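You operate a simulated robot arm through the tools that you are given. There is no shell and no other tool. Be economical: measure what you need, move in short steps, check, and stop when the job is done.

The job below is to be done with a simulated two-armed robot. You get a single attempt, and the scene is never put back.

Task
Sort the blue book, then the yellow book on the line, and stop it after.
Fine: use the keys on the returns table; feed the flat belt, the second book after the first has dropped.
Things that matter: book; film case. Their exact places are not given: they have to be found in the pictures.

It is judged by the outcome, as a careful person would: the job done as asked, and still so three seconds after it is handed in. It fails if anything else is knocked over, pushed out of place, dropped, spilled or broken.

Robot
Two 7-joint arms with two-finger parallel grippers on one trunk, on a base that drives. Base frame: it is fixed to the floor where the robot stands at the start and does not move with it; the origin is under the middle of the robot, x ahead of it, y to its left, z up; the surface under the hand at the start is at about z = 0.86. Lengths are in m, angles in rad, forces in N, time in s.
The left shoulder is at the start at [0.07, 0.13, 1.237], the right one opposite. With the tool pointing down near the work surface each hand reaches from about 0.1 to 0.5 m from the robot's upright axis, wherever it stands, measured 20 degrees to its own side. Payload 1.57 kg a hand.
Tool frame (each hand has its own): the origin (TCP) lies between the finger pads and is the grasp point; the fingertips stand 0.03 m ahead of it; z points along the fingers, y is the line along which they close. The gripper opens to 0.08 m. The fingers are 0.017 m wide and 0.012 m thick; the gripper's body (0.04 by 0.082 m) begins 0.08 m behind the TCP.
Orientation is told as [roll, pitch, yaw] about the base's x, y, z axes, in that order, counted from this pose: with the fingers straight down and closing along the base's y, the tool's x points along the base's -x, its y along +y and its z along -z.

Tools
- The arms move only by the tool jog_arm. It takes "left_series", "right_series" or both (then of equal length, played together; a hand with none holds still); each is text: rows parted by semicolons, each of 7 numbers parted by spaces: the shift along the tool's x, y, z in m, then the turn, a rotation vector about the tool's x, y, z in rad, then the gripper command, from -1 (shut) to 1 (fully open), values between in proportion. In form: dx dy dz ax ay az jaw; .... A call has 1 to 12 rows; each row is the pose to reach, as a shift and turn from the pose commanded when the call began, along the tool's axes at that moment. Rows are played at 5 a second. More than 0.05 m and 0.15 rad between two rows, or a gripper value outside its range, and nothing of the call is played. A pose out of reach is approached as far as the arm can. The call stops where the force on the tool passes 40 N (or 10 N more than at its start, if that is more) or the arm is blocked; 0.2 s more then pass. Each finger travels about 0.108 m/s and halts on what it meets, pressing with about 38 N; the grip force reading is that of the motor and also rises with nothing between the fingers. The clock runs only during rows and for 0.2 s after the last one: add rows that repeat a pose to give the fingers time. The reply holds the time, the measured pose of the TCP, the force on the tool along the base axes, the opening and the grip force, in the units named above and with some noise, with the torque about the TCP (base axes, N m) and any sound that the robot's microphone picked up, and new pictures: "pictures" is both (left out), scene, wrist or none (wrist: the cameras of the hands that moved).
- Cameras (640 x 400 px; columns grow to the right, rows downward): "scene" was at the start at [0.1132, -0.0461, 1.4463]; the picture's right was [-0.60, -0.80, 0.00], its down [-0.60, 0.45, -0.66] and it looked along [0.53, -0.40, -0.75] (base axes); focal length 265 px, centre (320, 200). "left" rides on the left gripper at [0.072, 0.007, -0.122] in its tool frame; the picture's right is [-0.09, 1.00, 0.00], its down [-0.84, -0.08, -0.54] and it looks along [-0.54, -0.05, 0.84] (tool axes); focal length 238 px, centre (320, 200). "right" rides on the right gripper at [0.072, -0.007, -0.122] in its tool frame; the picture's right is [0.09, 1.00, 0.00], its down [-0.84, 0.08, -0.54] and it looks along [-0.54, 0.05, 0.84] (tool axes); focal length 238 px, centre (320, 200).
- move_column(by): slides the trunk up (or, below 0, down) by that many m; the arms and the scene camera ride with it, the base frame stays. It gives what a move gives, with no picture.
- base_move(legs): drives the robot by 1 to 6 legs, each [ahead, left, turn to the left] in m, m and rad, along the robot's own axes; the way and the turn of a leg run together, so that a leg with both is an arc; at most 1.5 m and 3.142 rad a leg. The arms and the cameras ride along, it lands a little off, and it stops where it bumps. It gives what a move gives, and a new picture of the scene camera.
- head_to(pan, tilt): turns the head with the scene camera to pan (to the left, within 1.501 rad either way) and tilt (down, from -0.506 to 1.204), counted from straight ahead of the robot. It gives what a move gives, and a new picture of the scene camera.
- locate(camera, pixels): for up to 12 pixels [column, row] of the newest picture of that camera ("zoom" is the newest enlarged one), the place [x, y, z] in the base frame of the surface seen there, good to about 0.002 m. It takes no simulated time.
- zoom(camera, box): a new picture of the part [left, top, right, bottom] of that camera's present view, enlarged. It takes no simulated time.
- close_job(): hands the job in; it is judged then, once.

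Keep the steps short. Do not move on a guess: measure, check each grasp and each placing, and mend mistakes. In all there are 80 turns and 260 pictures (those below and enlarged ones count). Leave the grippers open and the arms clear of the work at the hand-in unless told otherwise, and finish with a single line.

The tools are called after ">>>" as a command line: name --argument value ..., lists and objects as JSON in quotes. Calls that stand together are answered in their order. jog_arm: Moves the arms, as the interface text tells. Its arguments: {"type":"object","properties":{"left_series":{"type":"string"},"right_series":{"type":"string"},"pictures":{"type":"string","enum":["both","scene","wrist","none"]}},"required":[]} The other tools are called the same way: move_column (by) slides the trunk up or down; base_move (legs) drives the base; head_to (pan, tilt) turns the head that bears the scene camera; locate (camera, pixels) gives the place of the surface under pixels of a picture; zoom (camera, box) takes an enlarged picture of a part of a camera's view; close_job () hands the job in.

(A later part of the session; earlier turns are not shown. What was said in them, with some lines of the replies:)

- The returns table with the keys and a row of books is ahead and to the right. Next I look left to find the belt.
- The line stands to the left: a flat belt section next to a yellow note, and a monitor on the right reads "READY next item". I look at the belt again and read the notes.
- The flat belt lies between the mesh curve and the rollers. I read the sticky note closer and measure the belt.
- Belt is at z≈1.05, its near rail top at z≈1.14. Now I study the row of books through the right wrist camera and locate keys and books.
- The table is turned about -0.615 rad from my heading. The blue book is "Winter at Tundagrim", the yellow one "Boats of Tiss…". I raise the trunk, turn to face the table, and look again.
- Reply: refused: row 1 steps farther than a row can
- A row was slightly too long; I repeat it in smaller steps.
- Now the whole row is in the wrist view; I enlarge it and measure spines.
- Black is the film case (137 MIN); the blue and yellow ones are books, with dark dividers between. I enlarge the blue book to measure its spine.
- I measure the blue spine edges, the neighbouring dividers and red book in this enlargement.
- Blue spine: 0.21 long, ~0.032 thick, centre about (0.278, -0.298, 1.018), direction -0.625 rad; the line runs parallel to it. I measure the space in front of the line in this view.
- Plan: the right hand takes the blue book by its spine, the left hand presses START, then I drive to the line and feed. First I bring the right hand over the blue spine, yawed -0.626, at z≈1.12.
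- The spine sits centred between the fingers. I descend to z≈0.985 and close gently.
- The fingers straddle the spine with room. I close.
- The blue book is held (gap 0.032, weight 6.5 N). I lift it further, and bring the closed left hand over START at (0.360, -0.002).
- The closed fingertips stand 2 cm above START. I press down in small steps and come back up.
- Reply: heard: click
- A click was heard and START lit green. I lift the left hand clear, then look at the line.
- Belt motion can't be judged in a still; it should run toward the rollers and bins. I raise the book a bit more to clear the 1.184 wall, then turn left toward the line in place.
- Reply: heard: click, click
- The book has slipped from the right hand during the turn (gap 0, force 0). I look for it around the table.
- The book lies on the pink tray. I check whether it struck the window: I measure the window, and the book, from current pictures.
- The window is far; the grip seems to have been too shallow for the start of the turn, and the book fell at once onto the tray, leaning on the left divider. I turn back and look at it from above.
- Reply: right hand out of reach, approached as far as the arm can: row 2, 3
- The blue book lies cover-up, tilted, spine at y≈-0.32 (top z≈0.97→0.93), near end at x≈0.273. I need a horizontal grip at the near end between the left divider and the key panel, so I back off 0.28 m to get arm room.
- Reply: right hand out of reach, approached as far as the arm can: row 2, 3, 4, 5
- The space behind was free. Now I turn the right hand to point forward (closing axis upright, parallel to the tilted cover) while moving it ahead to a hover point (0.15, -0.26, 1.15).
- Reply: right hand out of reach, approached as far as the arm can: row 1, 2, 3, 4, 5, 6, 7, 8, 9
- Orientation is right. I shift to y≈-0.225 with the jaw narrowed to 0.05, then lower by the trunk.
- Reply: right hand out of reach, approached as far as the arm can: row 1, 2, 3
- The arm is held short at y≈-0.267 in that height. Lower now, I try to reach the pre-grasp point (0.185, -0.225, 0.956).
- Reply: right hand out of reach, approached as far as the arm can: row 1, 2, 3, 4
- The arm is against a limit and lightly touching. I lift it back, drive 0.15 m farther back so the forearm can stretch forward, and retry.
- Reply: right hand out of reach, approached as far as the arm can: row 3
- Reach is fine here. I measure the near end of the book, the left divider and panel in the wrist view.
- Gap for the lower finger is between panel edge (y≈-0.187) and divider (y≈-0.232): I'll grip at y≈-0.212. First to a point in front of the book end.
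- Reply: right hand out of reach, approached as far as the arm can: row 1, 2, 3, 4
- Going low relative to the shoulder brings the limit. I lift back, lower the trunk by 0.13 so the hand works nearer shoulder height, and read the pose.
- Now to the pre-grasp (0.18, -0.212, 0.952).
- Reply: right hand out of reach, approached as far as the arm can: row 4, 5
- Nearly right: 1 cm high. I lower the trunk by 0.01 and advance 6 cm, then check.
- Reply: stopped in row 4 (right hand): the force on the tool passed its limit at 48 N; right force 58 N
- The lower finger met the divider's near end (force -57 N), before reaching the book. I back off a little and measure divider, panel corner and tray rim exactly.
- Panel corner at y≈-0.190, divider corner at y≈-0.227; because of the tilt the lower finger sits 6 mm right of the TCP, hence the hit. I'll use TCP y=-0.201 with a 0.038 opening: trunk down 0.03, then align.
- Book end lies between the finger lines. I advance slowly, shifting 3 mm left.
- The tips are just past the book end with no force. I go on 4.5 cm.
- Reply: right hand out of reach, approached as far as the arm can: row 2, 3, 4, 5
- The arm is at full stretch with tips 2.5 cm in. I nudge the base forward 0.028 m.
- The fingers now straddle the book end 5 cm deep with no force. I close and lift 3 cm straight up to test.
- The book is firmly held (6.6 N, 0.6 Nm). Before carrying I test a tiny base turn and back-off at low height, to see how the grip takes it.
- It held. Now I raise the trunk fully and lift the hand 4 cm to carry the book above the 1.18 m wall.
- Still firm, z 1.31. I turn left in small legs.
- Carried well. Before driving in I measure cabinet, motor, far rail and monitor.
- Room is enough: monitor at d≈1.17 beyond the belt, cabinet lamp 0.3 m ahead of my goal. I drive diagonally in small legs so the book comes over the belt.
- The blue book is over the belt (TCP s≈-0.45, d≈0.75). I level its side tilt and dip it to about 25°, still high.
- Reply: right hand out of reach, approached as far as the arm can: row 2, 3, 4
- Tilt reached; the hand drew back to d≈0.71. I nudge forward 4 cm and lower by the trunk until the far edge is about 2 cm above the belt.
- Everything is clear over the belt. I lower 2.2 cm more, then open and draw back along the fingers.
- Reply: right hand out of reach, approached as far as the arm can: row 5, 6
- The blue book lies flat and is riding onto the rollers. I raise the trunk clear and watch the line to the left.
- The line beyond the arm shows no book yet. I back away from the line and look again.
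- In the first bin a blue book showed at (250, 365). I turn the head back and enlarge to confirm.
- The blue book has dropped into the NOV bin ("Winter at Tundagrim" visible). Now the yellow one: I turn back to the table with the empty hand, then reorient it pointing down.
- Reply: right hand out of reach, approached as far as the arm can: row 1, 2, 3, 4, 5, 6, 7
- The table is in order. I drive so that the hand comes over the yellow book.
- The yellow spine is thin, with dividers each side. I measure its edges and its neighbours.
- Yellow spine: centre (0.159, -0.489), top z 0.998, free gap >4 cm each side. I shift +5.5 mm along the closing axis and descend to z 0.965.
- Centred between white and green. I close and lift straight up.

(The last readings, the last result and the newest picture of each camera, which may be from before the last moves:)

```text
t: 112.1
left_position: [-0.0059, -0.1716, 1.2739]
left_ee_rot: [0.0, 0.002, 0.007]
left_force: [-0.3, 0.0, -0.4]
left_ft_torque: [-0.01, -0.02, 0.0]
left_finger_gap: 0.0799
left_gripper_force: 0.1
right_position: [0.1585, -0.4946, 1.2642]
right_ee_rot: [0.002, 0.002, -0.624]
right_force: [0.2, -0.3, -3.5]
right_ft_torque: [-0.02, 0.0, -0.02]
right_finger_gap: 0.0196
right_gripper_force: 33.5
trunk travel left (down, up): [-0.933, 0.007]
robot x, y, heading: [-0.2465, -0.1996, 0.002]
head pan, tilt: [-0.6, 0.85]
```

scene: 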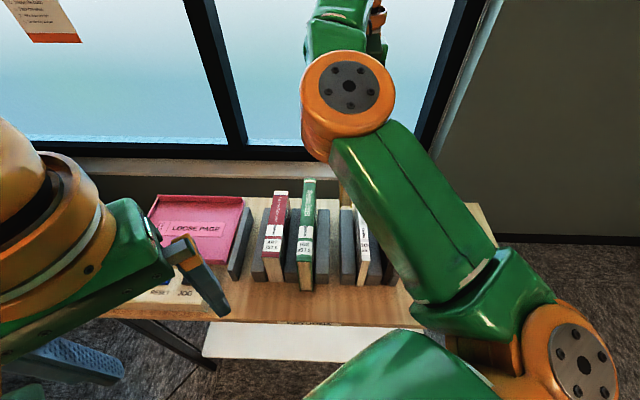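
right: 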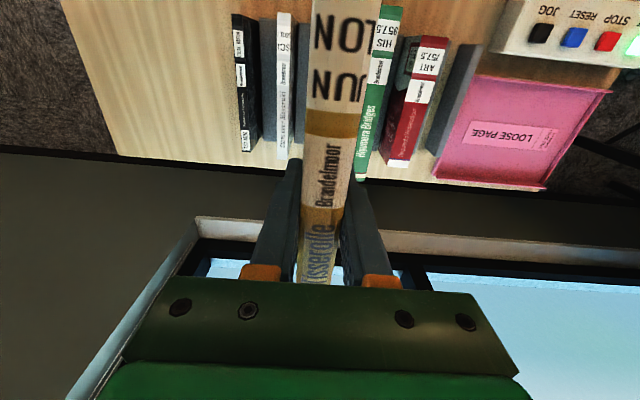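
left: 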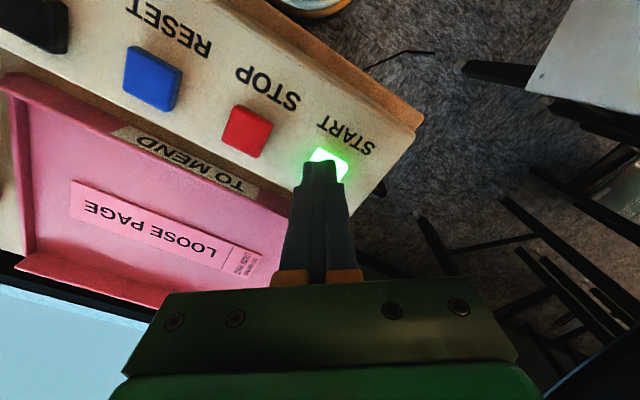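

Yellow held (3.5 N, gap 0.020). I swing the hand up to point forward (dip 25°) here in place, before driving.

>>> jog_arm --right_series "-.005 .0135 -.0066 -.1056 -.0514 .0828 -1; -.0101 .027 -.0132 -.2112 -.1028 .1656 -1; -.0151 .0405 -.0198 -.3168 -.1542 .2484 -1; -.0202 .054 -.0264 -.4224 -.2056 .3312 -1; -.0252 .0675 -.033 -.528 -.257 .414 -1; -.0303 .0811 -.0396 -.6336 -.3084 .4968 -1; -.0353 .0946 -.0462 -.7392 -.3598 .5796 -1; -.0404 .1081 -.0528 -.8448 -.4112 .6624 -1; -.0454 .1216 -.0594 -.9504 -.4626 .7452 -1; -.0505 .1351 -.066 -1.056 -.514 .828 -1; -.0505 .1351 -.066 -1.056 -.514 .828 -1" --pictures "both"

```text
t: 114.5
left_position: [-0.0026, -0.1697, 1.2734]
left_ee_rot: [-0.001, 0.005, 0.009]
left_force: [-0.1, 0.5, 0.2]
left_ft_torque: [0.0, 0.03, -0.03]
left_finger_gap: 0.0798
left_gripper_force: 0.0
right_position: [0.2808, -0.4174, 1.3183]
right_ee_rot: [1.138, 0.011, -1.546]
right_force: [-0.3, -0.5, -3.5]
right_ft_torque: [-0.01, 0.1, -0.01]
right_finger_gap: 0.0199
right_gripper_force: 33.3
right hand out of reach, approached as far as the arm can: row 2, 3, 4, 5, 6, 7, 8, 9, 10, 11
trunk travel left (down, up): [-0.933, 0.007]
robot x, y, heading: [-0.2471, -0.1986, 0.003]
head pan, tilt: [-0.6, 0.85]
```

scene: 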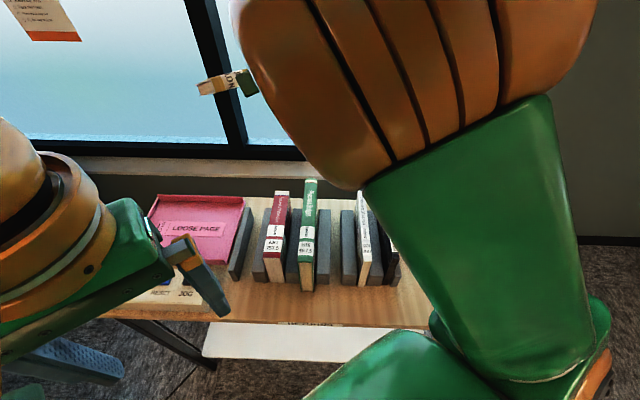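
right: 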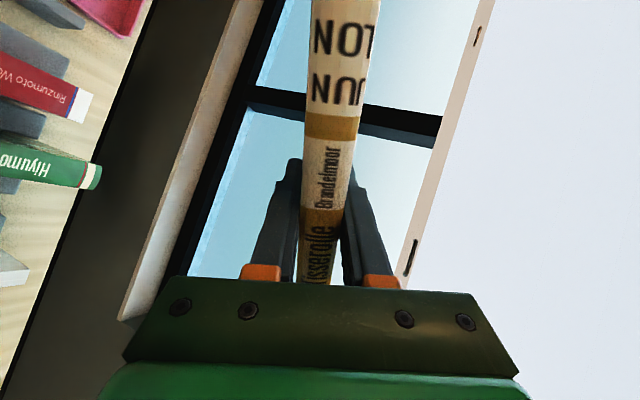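

Held well. I drive back in small legs and turn left to the line in small legs.

>>> base_move --legs '[[-0.03, 0.04, 0], [-0.035, 0.05, 0], [-0.04, 0.065, 0], [-0.04, 0.065, 0], [0, 0, 0.06], [0, 0, 0.08]]'

>>> base_move --legs '[[0, 0, 0.12], [0, 0, 0.14], [0, 0, 0.14], [0, 0, 0.14], [0, 0, 0.14], [0, 0, 0.14]]'

>>> base_move --legs '[[0, 0, 0.14], [0, 0, 0.14], [0, 0, 0.14], [0, 0, 0.04]]'

>>> head_to --pan -0.4 --tilt 0.55

```text
t: 118.2
left_position: [-0.1587, 0.0832, 1.2749]
left_ee_rot: [0.002, 0.002, 0.148]
left_force: [-0.6, 0.3, -0.3]
left_ft_torque: [0.01, -0.02, 0.01]
left_finger_gap: 0.0798
left_gripper_force: 0.1
right_position: [0.1578, -0.1248, 1.3199]
right_ee_rot: [1.141, 0.013, -1.404]
right_force: [-0.3, 0.1, -4.3]
right_ft_torque: [-0.01, 0.1, -0.03]
right_finger_gap: 0.0197
right_gripper_force: 33.8
trunk travel left (down, up): [-0.933, 0.007]
robot x, y, heading: [-0.3925, 0.0216, 0.148]
head pan, tilt: [-0.6, 0.85]
```

scene: 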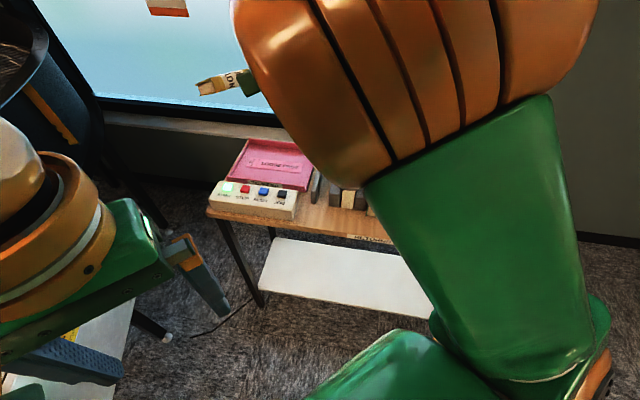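

```text
t: 122.3
left_position: [-0.2759, 0.2313, 1.2747]
left_ee_rot: [0.003, 0.002, 0.97]
left_force: [-0.6, 0.5, 0.3]
left_ft_torque: [0.01, 0.02, -0.02]
left_finger_gap: 0.0801
left_gripper_force: 0.0
right_position: [0.09, 0.3235, 1.3204]
right_ee_rot: [1.141, 0.015, -0.583]
right_force: [-0.5, -0.2, -3.3]
right_ft_torque: [-0.08, 0.03, 0.0]
right_finger_gap: 0.0197
right_gripper_force: 33.8
trunk travel left (down, up): [-0.933, 0.007]
robot x, y, heading: [-0.3912, 0.0223, 0.97]
head pan, tilt: [-0.6, 0.85]
```

scene: 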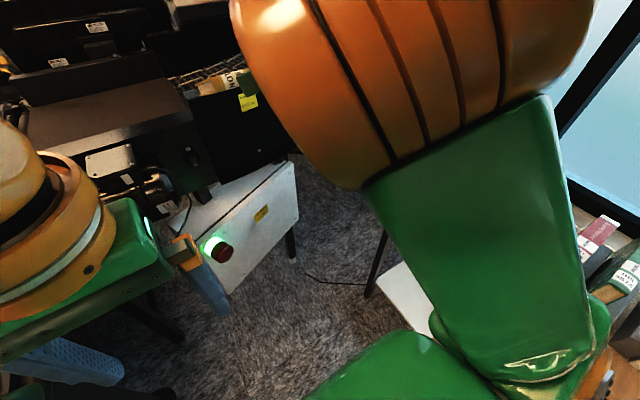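

```text
t: 124.9
left_position: [-0.3858, 0.2639, 1.2742]
left_ee_rot: [-0.001, 0.002, 1.435]
left_force: [0.2, 0.4, 0.2]
left_ft_torque: [0.01, -0.01, -0.02]
left_finger_gap: 0.0797
left_gripper_force: 0.1
right_position: [-0.1, 0.5094, 1.3191]
right_ee_rot: [1.141, 0.014, -0.118]
right_force: [0.9, 0.5, -2.8]
right_ft_torque: [-0.08, 0.02, -0.02]
right_finger_gap: 0.0199
right_gripper_force: 33.3
trunk travel left (down, up): [-0.933, 0.007]
robot x, y, heading: [-0.3921, 0.0252, 1.434]
head pan, tilt: [-0.6, 0.85]
```

scene: 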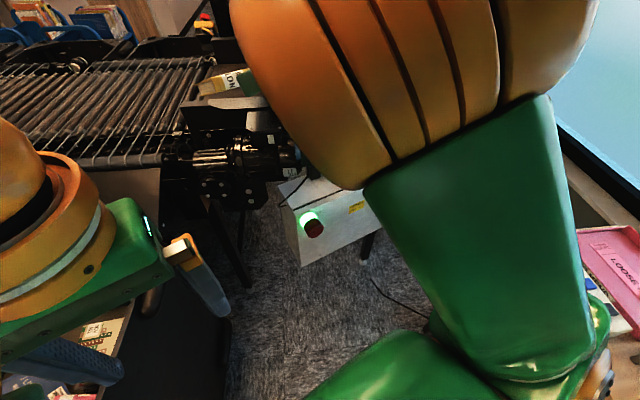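

```text
t: 125.7
left_position: [-0.3874, 0.2639, 1.2748]
left_ee_rot: [0.001, 0.004, 1.434]
left_force: [0.7, 0.4, 0.2]
left_ft_torque: [-0.02, -0.02, 0.0]
left_finger_gap: 0.0802
left_gripper_force: 0.1
right_position: [-0.1002, 0.5087, 1.3212]
right_ee_rot: [1.142, 0.014, -0.119]
right_force: [-0.2, -0.6, -3.4]
right_ft_torque: [-0.08, -0.03, 0.02]
right_finger_gap: 0.0198
right_gripper_force: 34.0
trunk travel left (down, up): [-0.933, 0.007]
robot x, y, heading: [-0.3928, 0.0237, 1.435]
head pan, tilt: [-0.4, 0.55]
```

scene: 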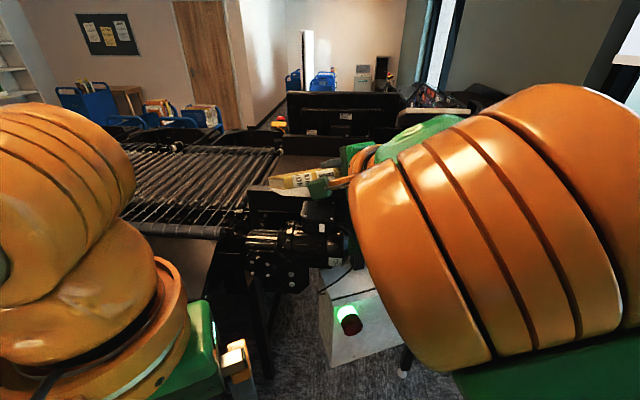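

On to the same stand as before, in small legs, then stretch the hand forward 8 cm with dip 30°.

>>> base_move --legs '[[0.035, -0.02, 0], [0.045, -0.025, 0], [0.05, -0.029, 0], [0.05, -0.029, 0], [0.05, -0.029, 0], [0.047, -0.027, -0.01]]'

>>> jog_arm --right_series "0 .012 .025 .03 0 0 -1; 0 .024 .05 .06 0 0 -1; 0 .036 .075 .087 0 0 -1; 0 .036 .075 .087 0 0 -1" --pictures "both"

```text
t: 129.3
left_position: [-0.1928, 0.5096, 1.2754]
left_ee_rot: [-0.003, -0.003, 1.426]
left_force: [-1.1, -0.9, 0.6]
left_ft_torque: [0.05, -0.04, -0.03]
left_finger_gap: 0.0799
left_gripper_force: 0.0
right_position: [0.0957, 0.7525, 1.3246]
right_ee_rot: [1.146, 0.01, -0.127]
right_force: [-0.8, -0.4, -2.9]
right_ft_torque: [-0.05, 0.02, -0.04]
right_finger_gap: 0.0199
right_gripper_force: 33.1
trunk travel left (down, up): [-0.933, 0.007]
robot x, y, heading: [-0.1938, 0.276, 1.425]
head pan, tilt: [-0.4, 0.55]
```

scene: 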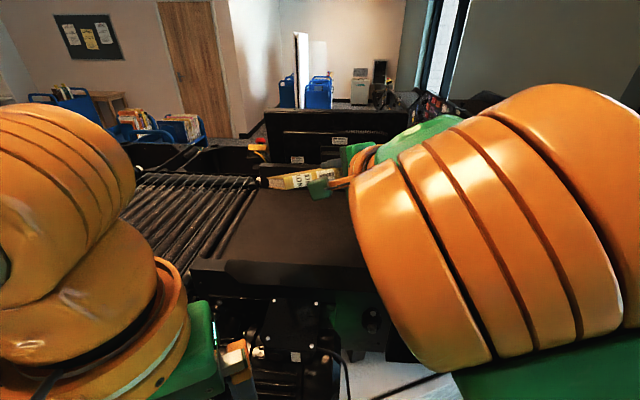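

```text
t: 130.3
left_position: [-0.1877, 0.5169, 1.2746]
left_ee_rot: [0.0, 0.002, 1.426]
left_force: [0.5, 0.4, 0.3]
left_ft_torque: [-0.03, 0.04, -0.02]
left_finger_gap: 0.08
left_gripper_force: 0.0
right_position: [0.1206, 0.7933, 1.2631]
right_ee_rot: [1.057, 0.014, -0.126]
right_force: [-0.4, -0.9, -2.8]
right_ft_torque: [-0.09, 0.05, 0.01]
right_finger_gap: 0.0197
right_gripper_force: 33.4
right hand out of reach, approached as far as the arm can: row 1, 2, 3, 4
trunk travel left (down, up): [-0.933, 0.007]
robot x, y, heading: [-0.1957, 0.2741, 1.425]
head pan, tilt: [-0.4, 0.55]
```

scene: 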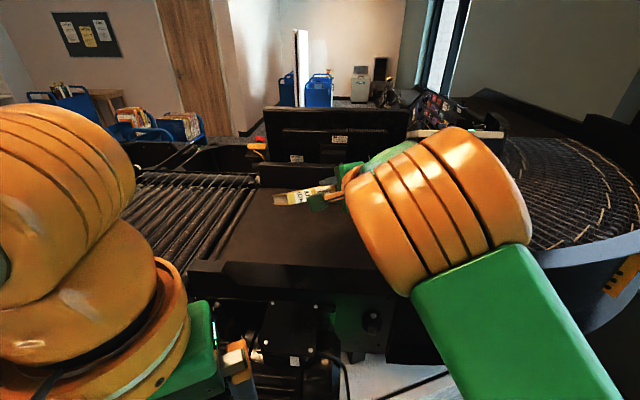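
right: 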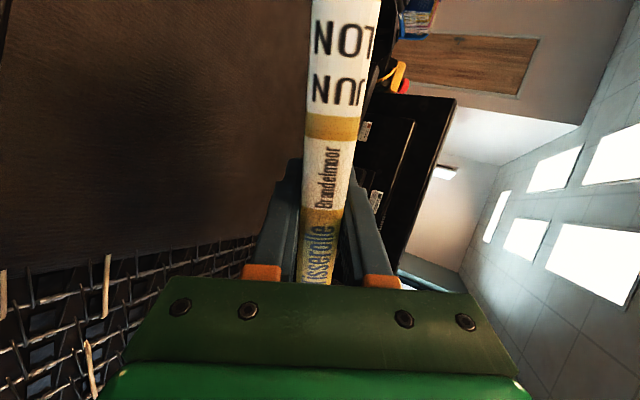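

The book is over the belt but a bit near the rail side (d≈0.71). I nudge 5 cm forward in small legs and then lower by the trunk.

>>> base_move --legs '[[0.025, 0, 0], [0.025, 0, 0]]'

>>> move_column --by -0.09

>>> zoom --camera "right" --box '[0, 0, 640, 400]'

>>> zoom --camera "scene" --box '[160, 80, 560, 330]'

```text
t: 131.6
left_position: [-0.1821, 0.5641, 1.2757]
left_ee_rot: [-0.001, 0.0, 1.426]
left_force: [0.5, -0.6, -0.2]
left_ft_torque: [-0.01, 0.01, 0.01]
left_finger_gap: 0.0801
left_gripper_force: 0.1
right_position: [0.1259, 0.8408, 1.2652]
right_ee_rot: [1.06, 0.012, -0.126]
right_force: [1.0, -0.9, -3.2]
right_ft_torque: [-0.12, 0.02, 0.02]
right_finger_gap: 0.0199
right_gripper_force: 34.1
trunk travel left (down, up): [-0.933, 0.007]
robot x, y, heading: [-0.1877, 0.3231, 1.431]
head pan, tilt: [-0.4, 0.55]
```

scene: 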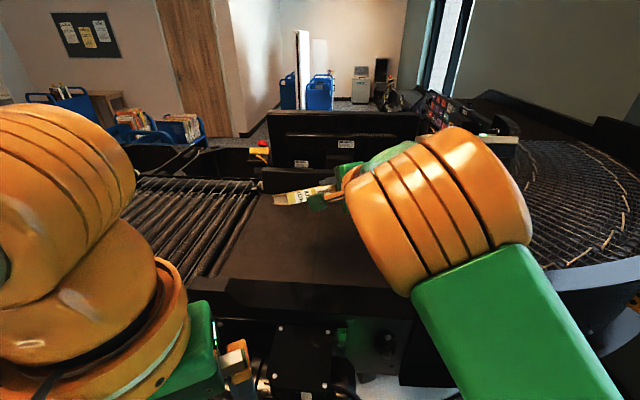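

```text
t: 132.8
left_position: [-0.1793, 0.5646, 1.1853]
left_ee_rot: [0.001, 0.002, 1.425]
left_force: [-0.7, 0.1, 0.0]
left_ft_torque: [-0.01, -0.02, 0.01]
left_finger_gap: 0.0801
left_gripper_force: 0.0
right_position: [0.126, 0.8434, 1.1742]
right_ee_rot: [1.057, 0.013, -0.125]
right_force: [-0.4, -0.6, -4.1]
right_ft_torque: [-0.1, 0.04, 0.03]
right_finger_gap: 0.0198
right_gripper_force: 33.2
trunk travel left (down, up): [-0.843, 0.097]
robot x, y, heading: [-0.1892, 0.3234, 1.426]
head pan, tilt: [-0.4, 0.55]
```

```text
1.00 times, centred on (320, 200) of right (not enlarged: the box is as wide or as high as the picture)
```

zoom: 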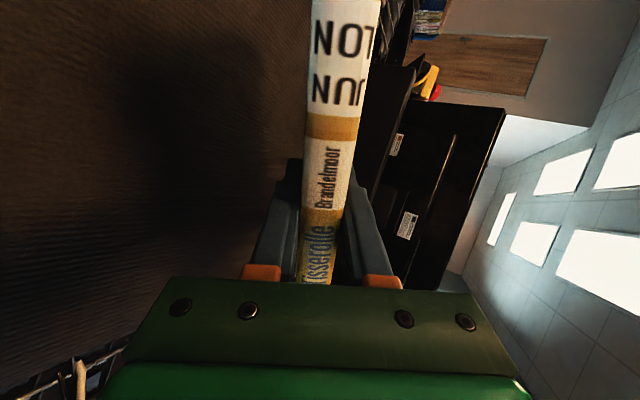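

```text
1.60 times, centred on (360, 205) of scene
```

zoom: 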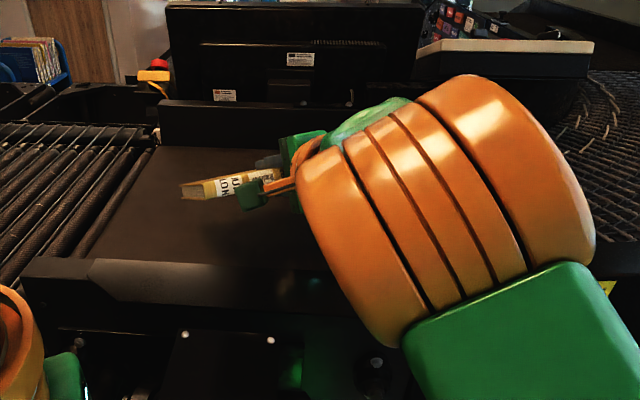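

I check the wrist's clearance above the rail and, before lowering further, lift the left hand away from the motor.

>>> locate --camera "scene" --pixels '[[360, 270], [390, 290], [405, 296], [350, 220], [420, 300], [480, 380], [300, 290], [240, 285], [300, 275], [275, 195]]'

>>> jog_arm --left_series "0 0 -0.03 0 0 0 1; 0 0 -0.06 0 0 0 1; 0.02 0 -0.08 0 0 0 1" --pictures "none"

```text
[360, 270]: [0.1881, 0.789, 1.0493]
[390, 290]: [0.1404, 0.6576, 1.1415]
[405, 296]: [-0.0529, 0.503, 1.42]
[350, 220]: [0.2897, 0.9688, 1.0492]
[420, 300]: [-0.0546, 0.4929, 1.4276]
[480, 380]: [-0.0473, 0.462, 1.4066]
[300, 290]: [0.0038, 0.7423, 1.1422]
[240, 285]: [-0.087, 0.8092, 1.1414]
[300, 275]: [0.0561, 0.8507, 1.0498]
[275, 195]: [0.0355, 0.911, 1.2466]
```

```text
t: 133.6
left_position: [-0.1841, 0.5432, 1.2649]
left_ee_rot: [-0.001, 0.002, 1.426]
left_force: [0.7, -0.3, -0.1]
left_ft_torque: [0.04, -0.02, 0.02]
left_finger_gap: 0.0801
left_gripper_force: 0.0
right_position: [0.1268, 0.8407, 1.1739]
right_ee_rot: [1.059, 0.012, -0.127]
right_force: [-0.5, 0.2, -3.5]
right_ft_torque: [-0.1, 0.05, 0.01]
right_finger_gap: 0.0197
right_gripper_force: 33.7
trunk travel left (down, up): [-0.843, 0.097]
robot x, y, heading: [-0.1879, 0.3249, 1.427]
head pan, tilt: [-0.4, 0.55]
```

Clear: the elbow is high and the rail top at d≤0.62. I lower 3 cm, release and draw back.

>>> move_column --by -0.03

>>> jog_arm --right_series "0 0 0 0 0 0 0; 0 0 0 0 0 0 1; 0 0 -.04 0 0 0 1; 0 0 -.08 0 0 0 1; 0 .02 -.11 0 0 0 1" --pictures "both"

```text
t: 134.4
left_position: [-0.1833, 0.5446, 1.2346]
left_ee_rot: [-0.001, 0.002, 1.425]
left_force: [0.0, -0.4, -0.2]
left_ft_torque: [-0.01, -0.01, 0.02]
left_finger_gap: 0.0798
left_gripper_force: 0.0
right_position: [0.1254, 0.841, 1.1443]
right_ee_rot: [1.061, 0.014, -0.125]
right_force: [0.7, -0.2, -3.1]
right_ft_torque: [-0.11, 0.01, 0.02]
right_finger_gap: 0.0198
right_gripper_force: 34.2
trunk travel left (down, up): [-0.813, 0.127]
robot x, y, heading: [-0.1894, 0.3261, 1.421]
head pan, tilt: [-0.4, 0.55]
```

```text
t: 135.6
left_position: [-0.1846, 0.5434, 1.2343]
left_ee_rot: [0.0, 0.001, 1.426]
left_force: [-0.5, 0.5, 0.5]
left_ft_torque: [0.0, -0.02, -0.03]
left_finger_gap: 0.08
left_gripper_force: 0.0
right_position: [0.1217, 0.7588, 1.1975]
right_ee_rot: [1.064, 0.012, -0.124]
right_force: [-0.5, -0.2, 0.4]
right_ft_torque: [-0.01, -0.02, 0.04]
right_finger_gap: 0.0799
right_gripper_force: 0.0
right hand out of reach, approached as far as the arm can: row 5
trunk travel left (down, up): [-0.813, 0.127]
robot x, y, heading: [-0.1908, 0.325, 1.43]
head pan, tilt: [-0.4, 0.55]
```

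scene: 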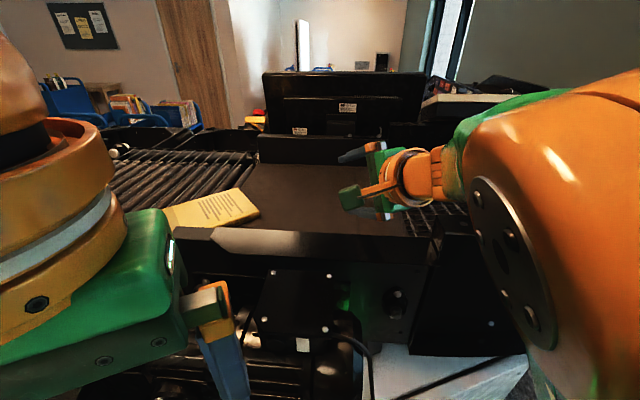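
right: 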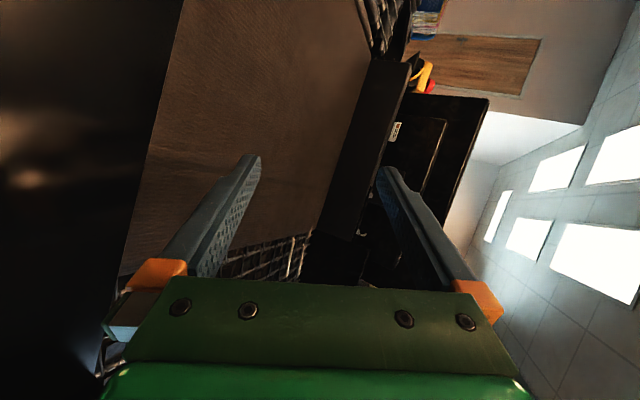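

The yellow book lies flat and is moving onto the rollers near the near rail. I raise the trunk and watch it.

>>> move_column --by 0.12

>>> base_move --legs '[[-0.28, 0.1, 0]]'

>>> head_to --pan 0.5 --tilt 0.45

```text
t: 137.1
left_position: [-0.1842, 0.5439, 1.3554]
left_ee_rot: [-0.001, 0.002, 1.426]
left_force: [0.1, -0.2, 0.5]
left_ft_torque: [0.0, 0.01, -0.02]
left_finger_gap: 0.0799
left_gripper_force: 0.1
right_position: [0.1205, 0.7584, 1.3171]
right_ee_rot: [1.064, 0.01, -0.124]
right_force: [-0.4, -0.6, 0.3]
right_ft_torque: [0.03, 0.05, 0.0]
right_finger_gap: 0.08
right_gripper_force: 0.1
trunk travel left (down, up): [-0.933, 0.007]
robot x, y, heading: [-0.1891, 0.3242, 1.423]
head pan, tilt: [-0.4, 0.55]
```

```text
t: 139.1
left_position: [-0.3217, 0.2835, 1.3533]
left_ee_rot: [0.001, 0.004, 1.425]
left_force: [-1.5, -0.2, -0.2]
left_ft_torque: [0.0, -0.01, -0.04]
left_finger_gap: 0.0798
left_gripper_force: 0.0
right_position: [-0.0174, 0.4967, 1.3155]
right_ee_rot: [1.061, 0.012, -0.127]
right_force: [-0.8, 0.7, -0.5]
right_ft_torque: [0.01, 0.0, 0.0]
right_finger_gap: 0.08
right_gripper_force: 0.1
trunk travel left (down, up): [-0.933, 0.007]
robot x, y, heading: [-0.326, 0.0614, 1.419]
head pan, tilt: [-0.4, 0.55]
```

scene: 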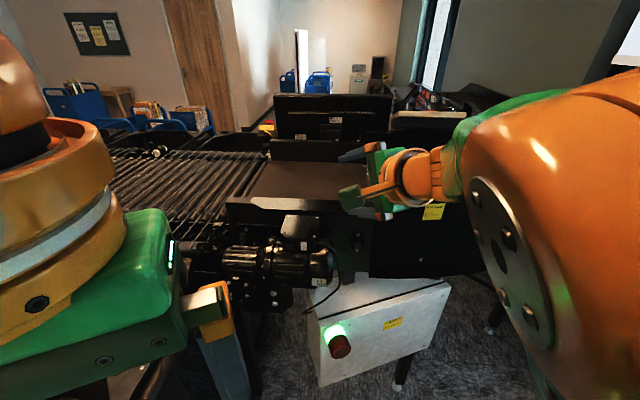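

```text
t: 140.3
left_position: [-0.3241, 0.2797, 1.3547]
left_ee_rot: [0.001, 0.003, 1.425]
left_force: [-0.5, 0.3, -0.1]
left_ft_torque: [-0.02, 0.01, 0.01]
left_finger_gap: 0.0802
left_gripper_force: 0.0
right_position: [-0.0193, 0.4932, 1.3176]
right_ee_rot: [1.064, 0.011, -0.127]
right_force: [-1.1, -1.0, 0.0]
right_ft_torque: [0.0, 0.0, 0.01]
right_finger_gap: 0.0799
right_gripper_force: 0.1
trunk travel left (down, up): [-0.933, 0.007]
robot x, y, heading: [-0.3302, 0.0572, 1.421]
head pan, tilt: [0.499, 0.45]
```

scene: 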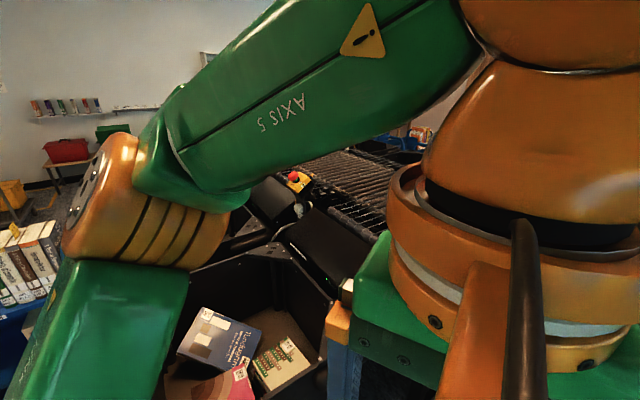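

Left arm blocks the view. I turn back to the table heading and look over the line with the head turned left.

>>> base_move --legs '[[0, 0, -1.42]]'

>>> head_to --pan 1.5 --tilt 0.35

>>> zoom --camera "scene" --box '[0, 60, 400, 310]'

```text
t: 144.2
left_position: [-0.1108, 0.0901, 1.3538]
left_ee_rot: [-0.002, 0.003, 0.014]
left_force: [-0.1, -0.3, -0.5]
left_ft_torque: [0.0, -0.01, 0.03]
left_finger_gap: 0.0799
left_gripper_force: 0.1
right_position: [0.1509, -0.1765, 1.3174]
right_ee_rot: [1.062, 0.009, -1.537]
right_force: [-0.7, 0.2, 0.0]
right_ft_torque: [0.01, -0.03, 0.04]
right_finger_gap: 0.0799
right_gripper_force: 0.1
trunk travel left (down, up): [-0.933, 0.007]
robot x, y, heading: [-0.3309, 0.0571, 0.014]
head pan, tilt: [0.499, 0.45]
```

scene: 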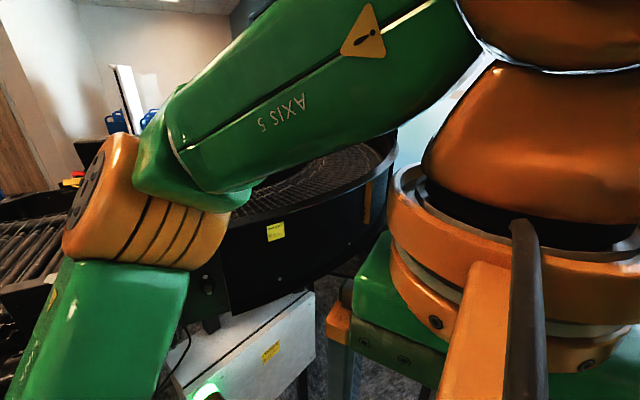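

```text
t: 145.4
left_position: [-0.1099, 0.0909, 1.3547]
left_ee_rot: [0.001, 0.003, 0.016]
left_force: [-0.2, 0.3, 0.0]
left_ft_torque: [-0.01, -0.02, 0.0]
left_finger_gap: 0.0797
left_gripper_force: 0.1
right_position: [0.1495, -0.1764, 1.3168]
right_ee_rot: [1.063, 0.011, -1.535]
right_force: [-0.6, 0.0, -0.1]
right_ft_torque: [0.03, 0.0, -0.01]
right_finger_gap: 0.0799
right_gripper_force: 0.1
trunk travel left (down, up): [-0.933, 0.007]
robot x, y, heading: [-0.3263, 0.0557, 0.015]
head pan, tilt: [1.499, 0.351]
```

scene: 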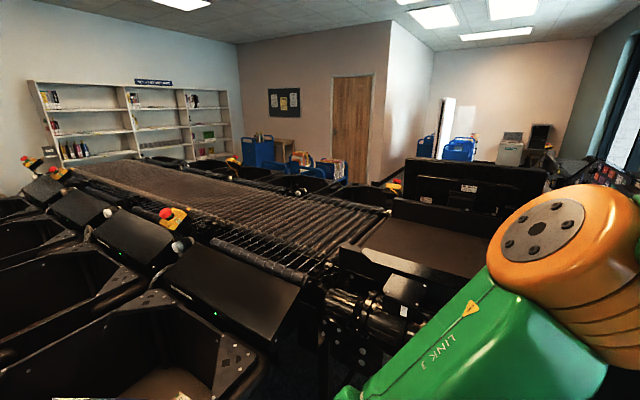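

```text
1.60 times, centred on (200, 185) of scene
```

zoom: 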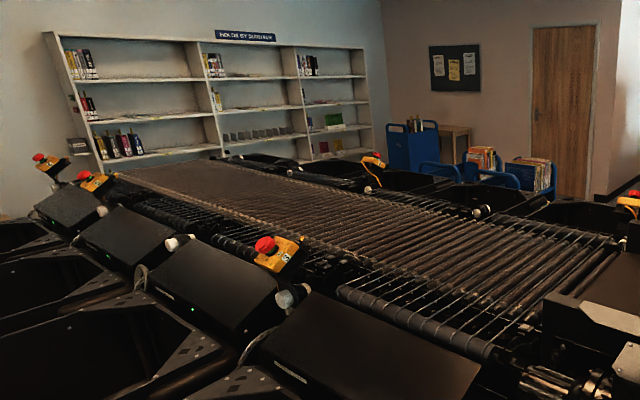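

The line is empty. I check the bins with more tilt to see where the yellow book dropped.

>>> head_to --pan 1.5 --tilt 0.7

>>> zoom --camera "scene" --box '[0, 40, 320, 240]'

```text
t: 146.3
left_position: [-0.1111, 0.0904, 1.3551]
left_ee_rot: [0.0, 0.002, 0.016]
left_force: [0.8, 0.4, -0.8]
left_ft_torque: [0.02, -0.04, 0.0]
left_finger_gap: 0.0801
left_gripper_force: 0.1
right_position: [0.1504, -0.1763, 1.3178]
right_ee_rot: [1.063, 0.011, -1.535]
right_force: [1.0, -0.6, -0.2]
right_ft_torque: [0.02, -0.01, 0.01]
right_finger_gap: 0.0799
right_gripper_force: 0.1
trunk travel left (down, up): [-0.933, 0.007]
robot x, y, heading: [-0.3282, 0.0603, 0.009]
head pan, tilt: [1.499, 0.7]
```

scene: 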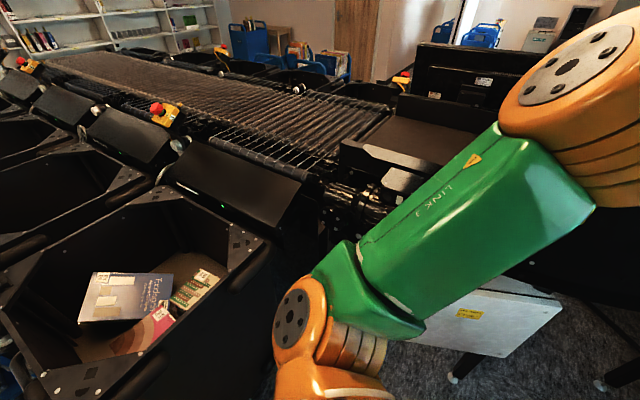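

```text
2.00 times, centred on (160, 140) of scene
```

zoom: 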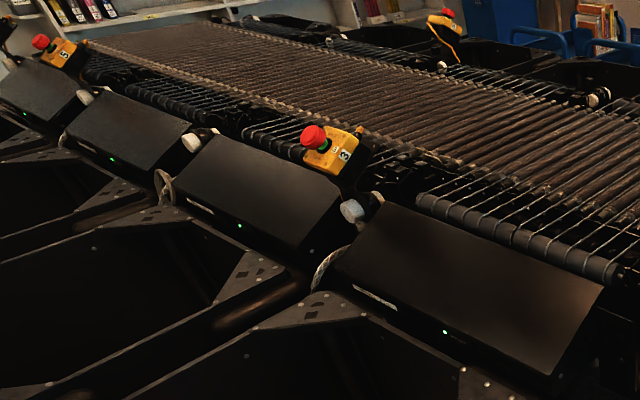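

No book remains on the line, and the yellow one isn't left on belt or rollers. I drive to the keys to press STOP with the left hand (the line gets several more seconds).

>>> base_move --legs '[[0.325, -0.062, -0.01]]'

>>> head_to --pan 1.4 --tilt 0.35

>>> zoom --camera "scene" --box '[0, 60, 400, 310]'

>>> head_to --pan -0.4 --tilt 0.95

```text
t: 148.5
left_position: [0.2138, 0.0286, 1.3546]
left_ee_rot: [-0.003, -0.001, 0.004]
left_force: [0.5, 1.4, -0.2]
left_ft_torque: [0.0, 0.0, -0.02]
left_finger_gap: 0.08
left_gripper_force: 0.0
right_position: [0.4705, -0.2402, 1.3184]
right_ee_rot: [1.066, 0.011, -1.547]
right_force: [0.5, -0.7, -0.8]
right_ft_torque: [-0.04, -0.01, -0.01]
right_finger_gap: 0.0798
right_gripper_force: 0.0
trunk travel left (down, up): [-0.933, 0.007]
robot x, y, heading: [-0.0005, -0.0005, 0.004]
head pan, tilt: [1.499, 0.7]
```

scene: 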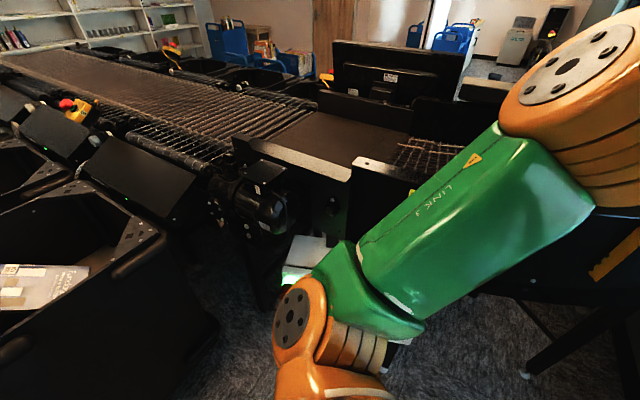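

```text
t: 149.3
left_position: [0.2166, 0.029, 1.3549]
left_ee_rot: [0.0, 0.003, 0.005]
left_force: [0.2, -0.4, -1.0]
left_ft_torque: [-0.04, -0.02, 0.02]
left_finger_gap: 0.0798
left_gripper_force: 0.0
right_position: [0.4743, -0.2416, 1.3164]
right_ee_rot: [1.062, 0.011, -1.547]
right_force: [-0.1, 1.0, 0.2]
right_ft_torque: [-0.03, 0.01, -0.02]
right_finger_gap: 0.08
right_gripper_force: 0.1
trunk travel left (down, up): [-0.933, 0.007]
robot x, y, heading: [0.0002, 0.0002, 0.005]
head pan, tilt: [1.4, 0.351]
```

scene: 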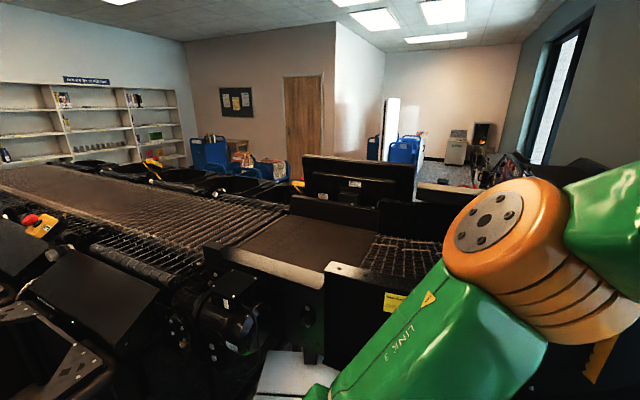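

```text
1.60 times, centred on (200, 185) of scene
```

zoom: 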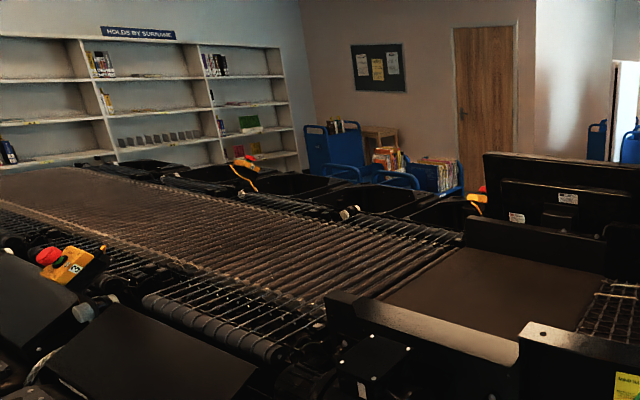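

```text
t: 151.1
left_position: [0.2167, 0.0287, 1.3541]
left_ee_rot: [0.0, 0.0, 0.004]
left_force: [6.4, -8.2, -13.0]
left_ft_torque: [1.01, -0.25, 0.69]
left_finger_gap: 0.0797
left_gripper_force: 0.0
right_position: [0.4737, -0.2411, 1.319]
right_ee_rot: [1.063, 0.01, -1.545]
right_force: [0.1, 1.3, -0.2]
right_ft_torque: [-0.01, 0.01, 0.02]
right_finger_gap: 0.0804
right_gripper_force: 0.0
trunk travel left (down, up): [-0.933, 0.007]
robot x, y, heading: [-0.0016, -0.0005, 0.001]
head pan, tilt: [-0.4, 0.949]
```

scene: 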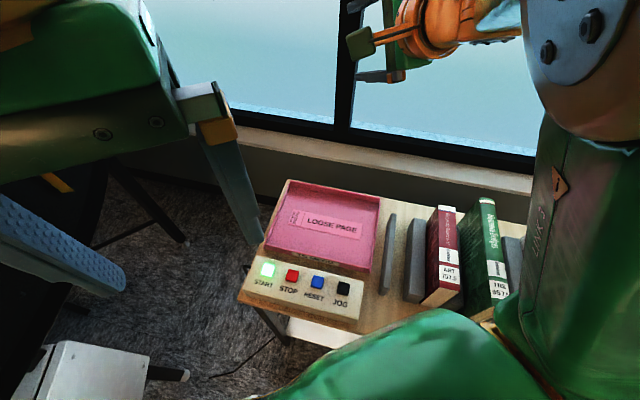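

The line is empty. (The left hand lightly touches the head; I move it away now.) Left hand, closed, goes over STOP at (0.3295, -0.046).

>>> jog_arm --left_series "-.011 0 .038 0 0 0 0; -.022 -.007 .076 0 0 0 -1; -.034 -.015 .114 0 0 0 -1; -.045 -.025 .152 0 0 0 -1; -.056 -.035 .19 0 0 0 -1; -.068 -.045 .228 0 0 0 -1; -.079 -.055 .266 0 0 0 -1; -.091 -.065 .304 0 0 0 -1; -.102 -.0745 .34 0 0 0 -1; -.113 -.0745 .365 0 0 0 -1; -.113 -.0745 .379 0 0 0 -1; -.113 -.0745 .379 0 0 0 -1" --pictures "wrist"

>>> locate --camera "scene" --pixels '[[292, 276], [266, 269]]'

```text
t: 153.7
left_position: [0.3294, -0.0456, 0.972]
left_ee_rot: [0.0, 0.002, 0.006]
left_force: [0.1, -0.6, 0.8]
left_ft_torque: [-0.01, -0.04, 0.0]
left_finger_gap: 0.0001
left_gripper_force: 21.3
right_position: [0.4737, -0.2423, 1.3175]
right_ee_rot: [1.065, 0.01, -1.547]
right_force: [-0.9, 0.4, 0.0]
right_ft_torque: [-0.01, -0.01, -0.02]
right_finger_gap: 0.08
right_gripper_force: 0.0
trunk travel left (down, up): [-0.933, 0.007]
robot x, y, heading: [-0.0044, 0.0089, 0.006]
head pan, tilt: [-0.4, 0.949]
```

left: 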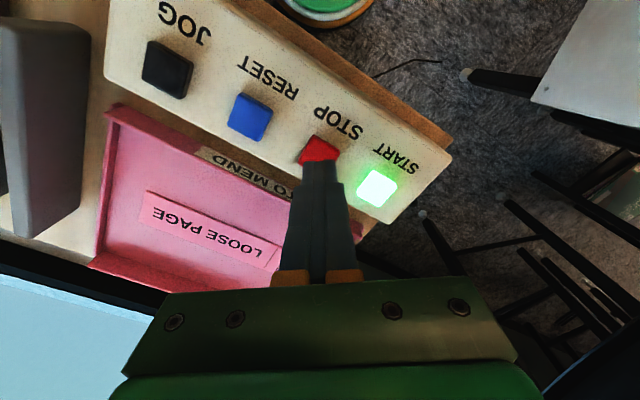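

```text
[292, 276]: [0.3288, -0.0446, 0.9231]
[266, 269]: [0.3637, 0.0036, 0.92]
```

The tips are over STOP. I press it.

>>> jog_arm --left_series "0 0 0.013 0 0 0 -1; 0 0 0.019 0 0 0 -1; 0 0 0.023 0 0 0 -1; 0 0 0.026 0 0 0 -1" --pictures "wrist"

```text
t: 154.7
left_position: [0.3296, -0.0459, 0.9491]
left_ee_rot: [0.0, 0.001, 0.005]
left_force: [0.1, -1.4, 3.4]
left_ft_torque: [0.0, -0.04, -0.03]
left_finger_gap: 0.0
left_gripper_force: 21.7
right_position: [0.4722, -0.2412, 1.3177]
right_ee_rot: [1.065, 0.012, -1.546]
right_force: [-0.4, -0.7, -0.5]
right_ft_torque: [0.0, 0.04, 0.04]
right_finger_gap: 0.08
right_gripper_force: 0.0
trunk travel left (down, up): [-0.933, 0.007]
robot x, y, heading: [-0.0053, 0.0002, 0.001]
head pan, tilt: [-0.4, 0.949]
heard: click
```

left: 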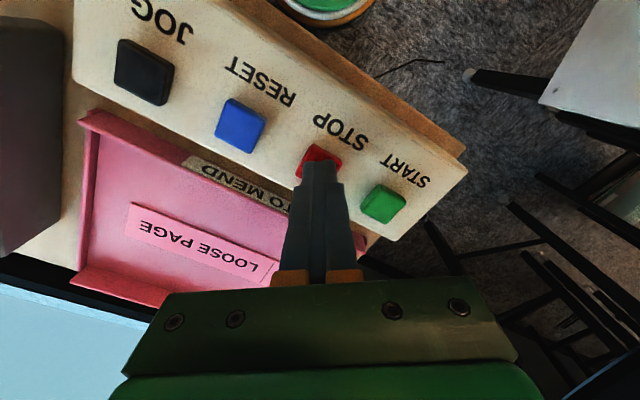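

A click, and the START lamp went dark: the line is stopped. I lift the left hand clear, open it, and check the line and table.

>>> jog_arm --left_series "0 0 -0.045 0 0 0 -1; 0 0 -0.09 0 0 0 -1; 0 0 -0.135 0 0 0 -1; 0 0 -0.18 0 0 0 0; 0 0 -0.225 0 0 0 1; 0 0 -0.265 0 0 0 1; 0.03 0 -0.29 0 0 0 1; 0.06 0 -0.3 0 0 0 1" --pictures "scene"

>>> base_move --legs '[[-0.3, 0, 0]]'

>>> head_to --pan 1.5 --tilt 0.5

>>> zoom --camera "scene" --box '[0, 40, 400, 290]'

```text
t: 156.5
left_position: [0.267, -0.0465, 1.2486]
left_ee_rot: [0.001, 0.0, 0.006]
left_force: [-0.7, -0.5, 0.0]
left_ft_torque: [-0.05, -0.01, 0.02]
left_finger_gap: 0.0799
left_gripper_force: 0.1
right_position: [0.4719, -0.2415, 1.3185]
right_ee_rot: [1.066, 0.01, -1.547]
right_force: [-0.4, -0.2, 0.8]
right_ft_torque: [0.0, -0.01, 0.03]
right_finger_gap: 0.0802
right_gripper_force: 0.1
trunk travel left (down, up): [-0.933, 0.007]
robot x, y, heading: [-0.0025, 0.0043, 0.006]
head pan, tilt: [-0.4, 0.949]
```

scene: 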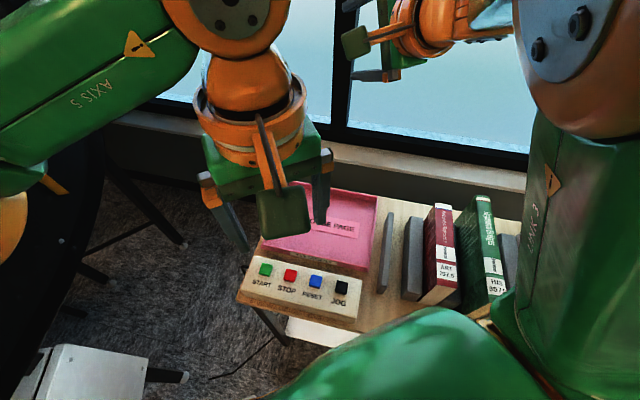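

```text
t: 158.5
left_position: [-0.0256, -0.048, 1.2475]
left_ee_rot: [0.0, 0.002, -0.001]
left_force: [-0.1, 0.2, 1.0]
left_ft_torque: [-0.04, 0.04, 0.04]
left_finger_gap: 0.08
left_gripper_force: 0.1
right_position: [0.1778, -0.2433, 1.3162]
right_ee_rot: [1.06, 0.01, -1.551]
right_force: [0.5, 0.5, -0.3]
right_ft_torque: [-0.02, 0.02, 0.03]
right_finger_gap: 0.0802
right_gripper_force: 0.0
trunk travel left (down, up): [-0.933, 0.007]
robot x, y, heading: [-0.3013, -0.0027, -0.0]
head pan, tilt: [-0.4, 0.949]
```

scene: 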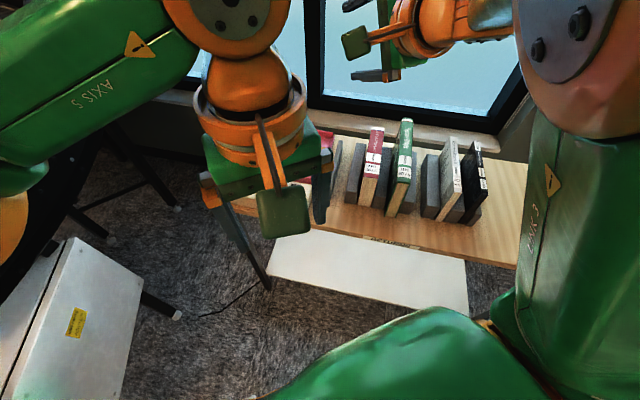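

```text
t: 160.4
left_position: [-0.0295, -0.0478, 1.2486]
left_ee_rot: [0.0, 0.001, 0.001]
left_force: [-0.9, 0.0, -0.4]
left_ft_torque: [0.03, 0.02, -0.03]
left_finger_gap: 0.08
left_gripper_force: 0.1
right_position: [0.1744, -0.2431, 1.317]
right_ee_rot: [1.062, 0.011, -1.552]
right_force: [0.6, 0.4, 0.1]
right_ft_torque: [0.03, 0.05, 0.0]
right_finger_gap: 0.0799
right_gripper_force: 0.0
trunk travel left (down, up): [-0.933, 0.007]
robot x, y, heading: [-0.3006, -0.0008, 0.002]
head pan, tilt: [1.499, 0.499]
```

scene: 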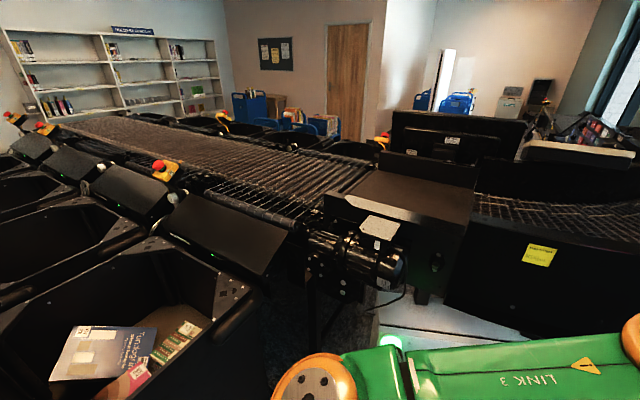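

```text
1.60 times, centred on (200, 165) of scene
```

zoom: 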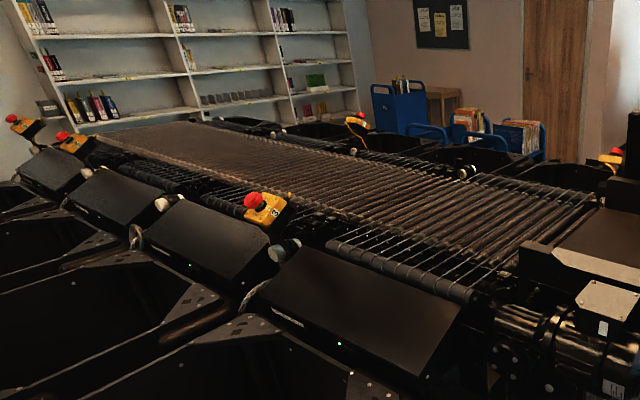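

The keys panel shows the line stopped, both grippers are open and clear, and the other books, the film case and the tray are in place. I hand the job in.

>>> close_job

```text
The job is handed in.
```

I fed the blue book and then the yellow book on the line and pressed STOP: the blue book is in the NOV bin, and the yellow one has left the belt and rollers but I never saw which bin it fell into; the blue book was dropped once on the returns table, onto the pink tray, before I fed it.
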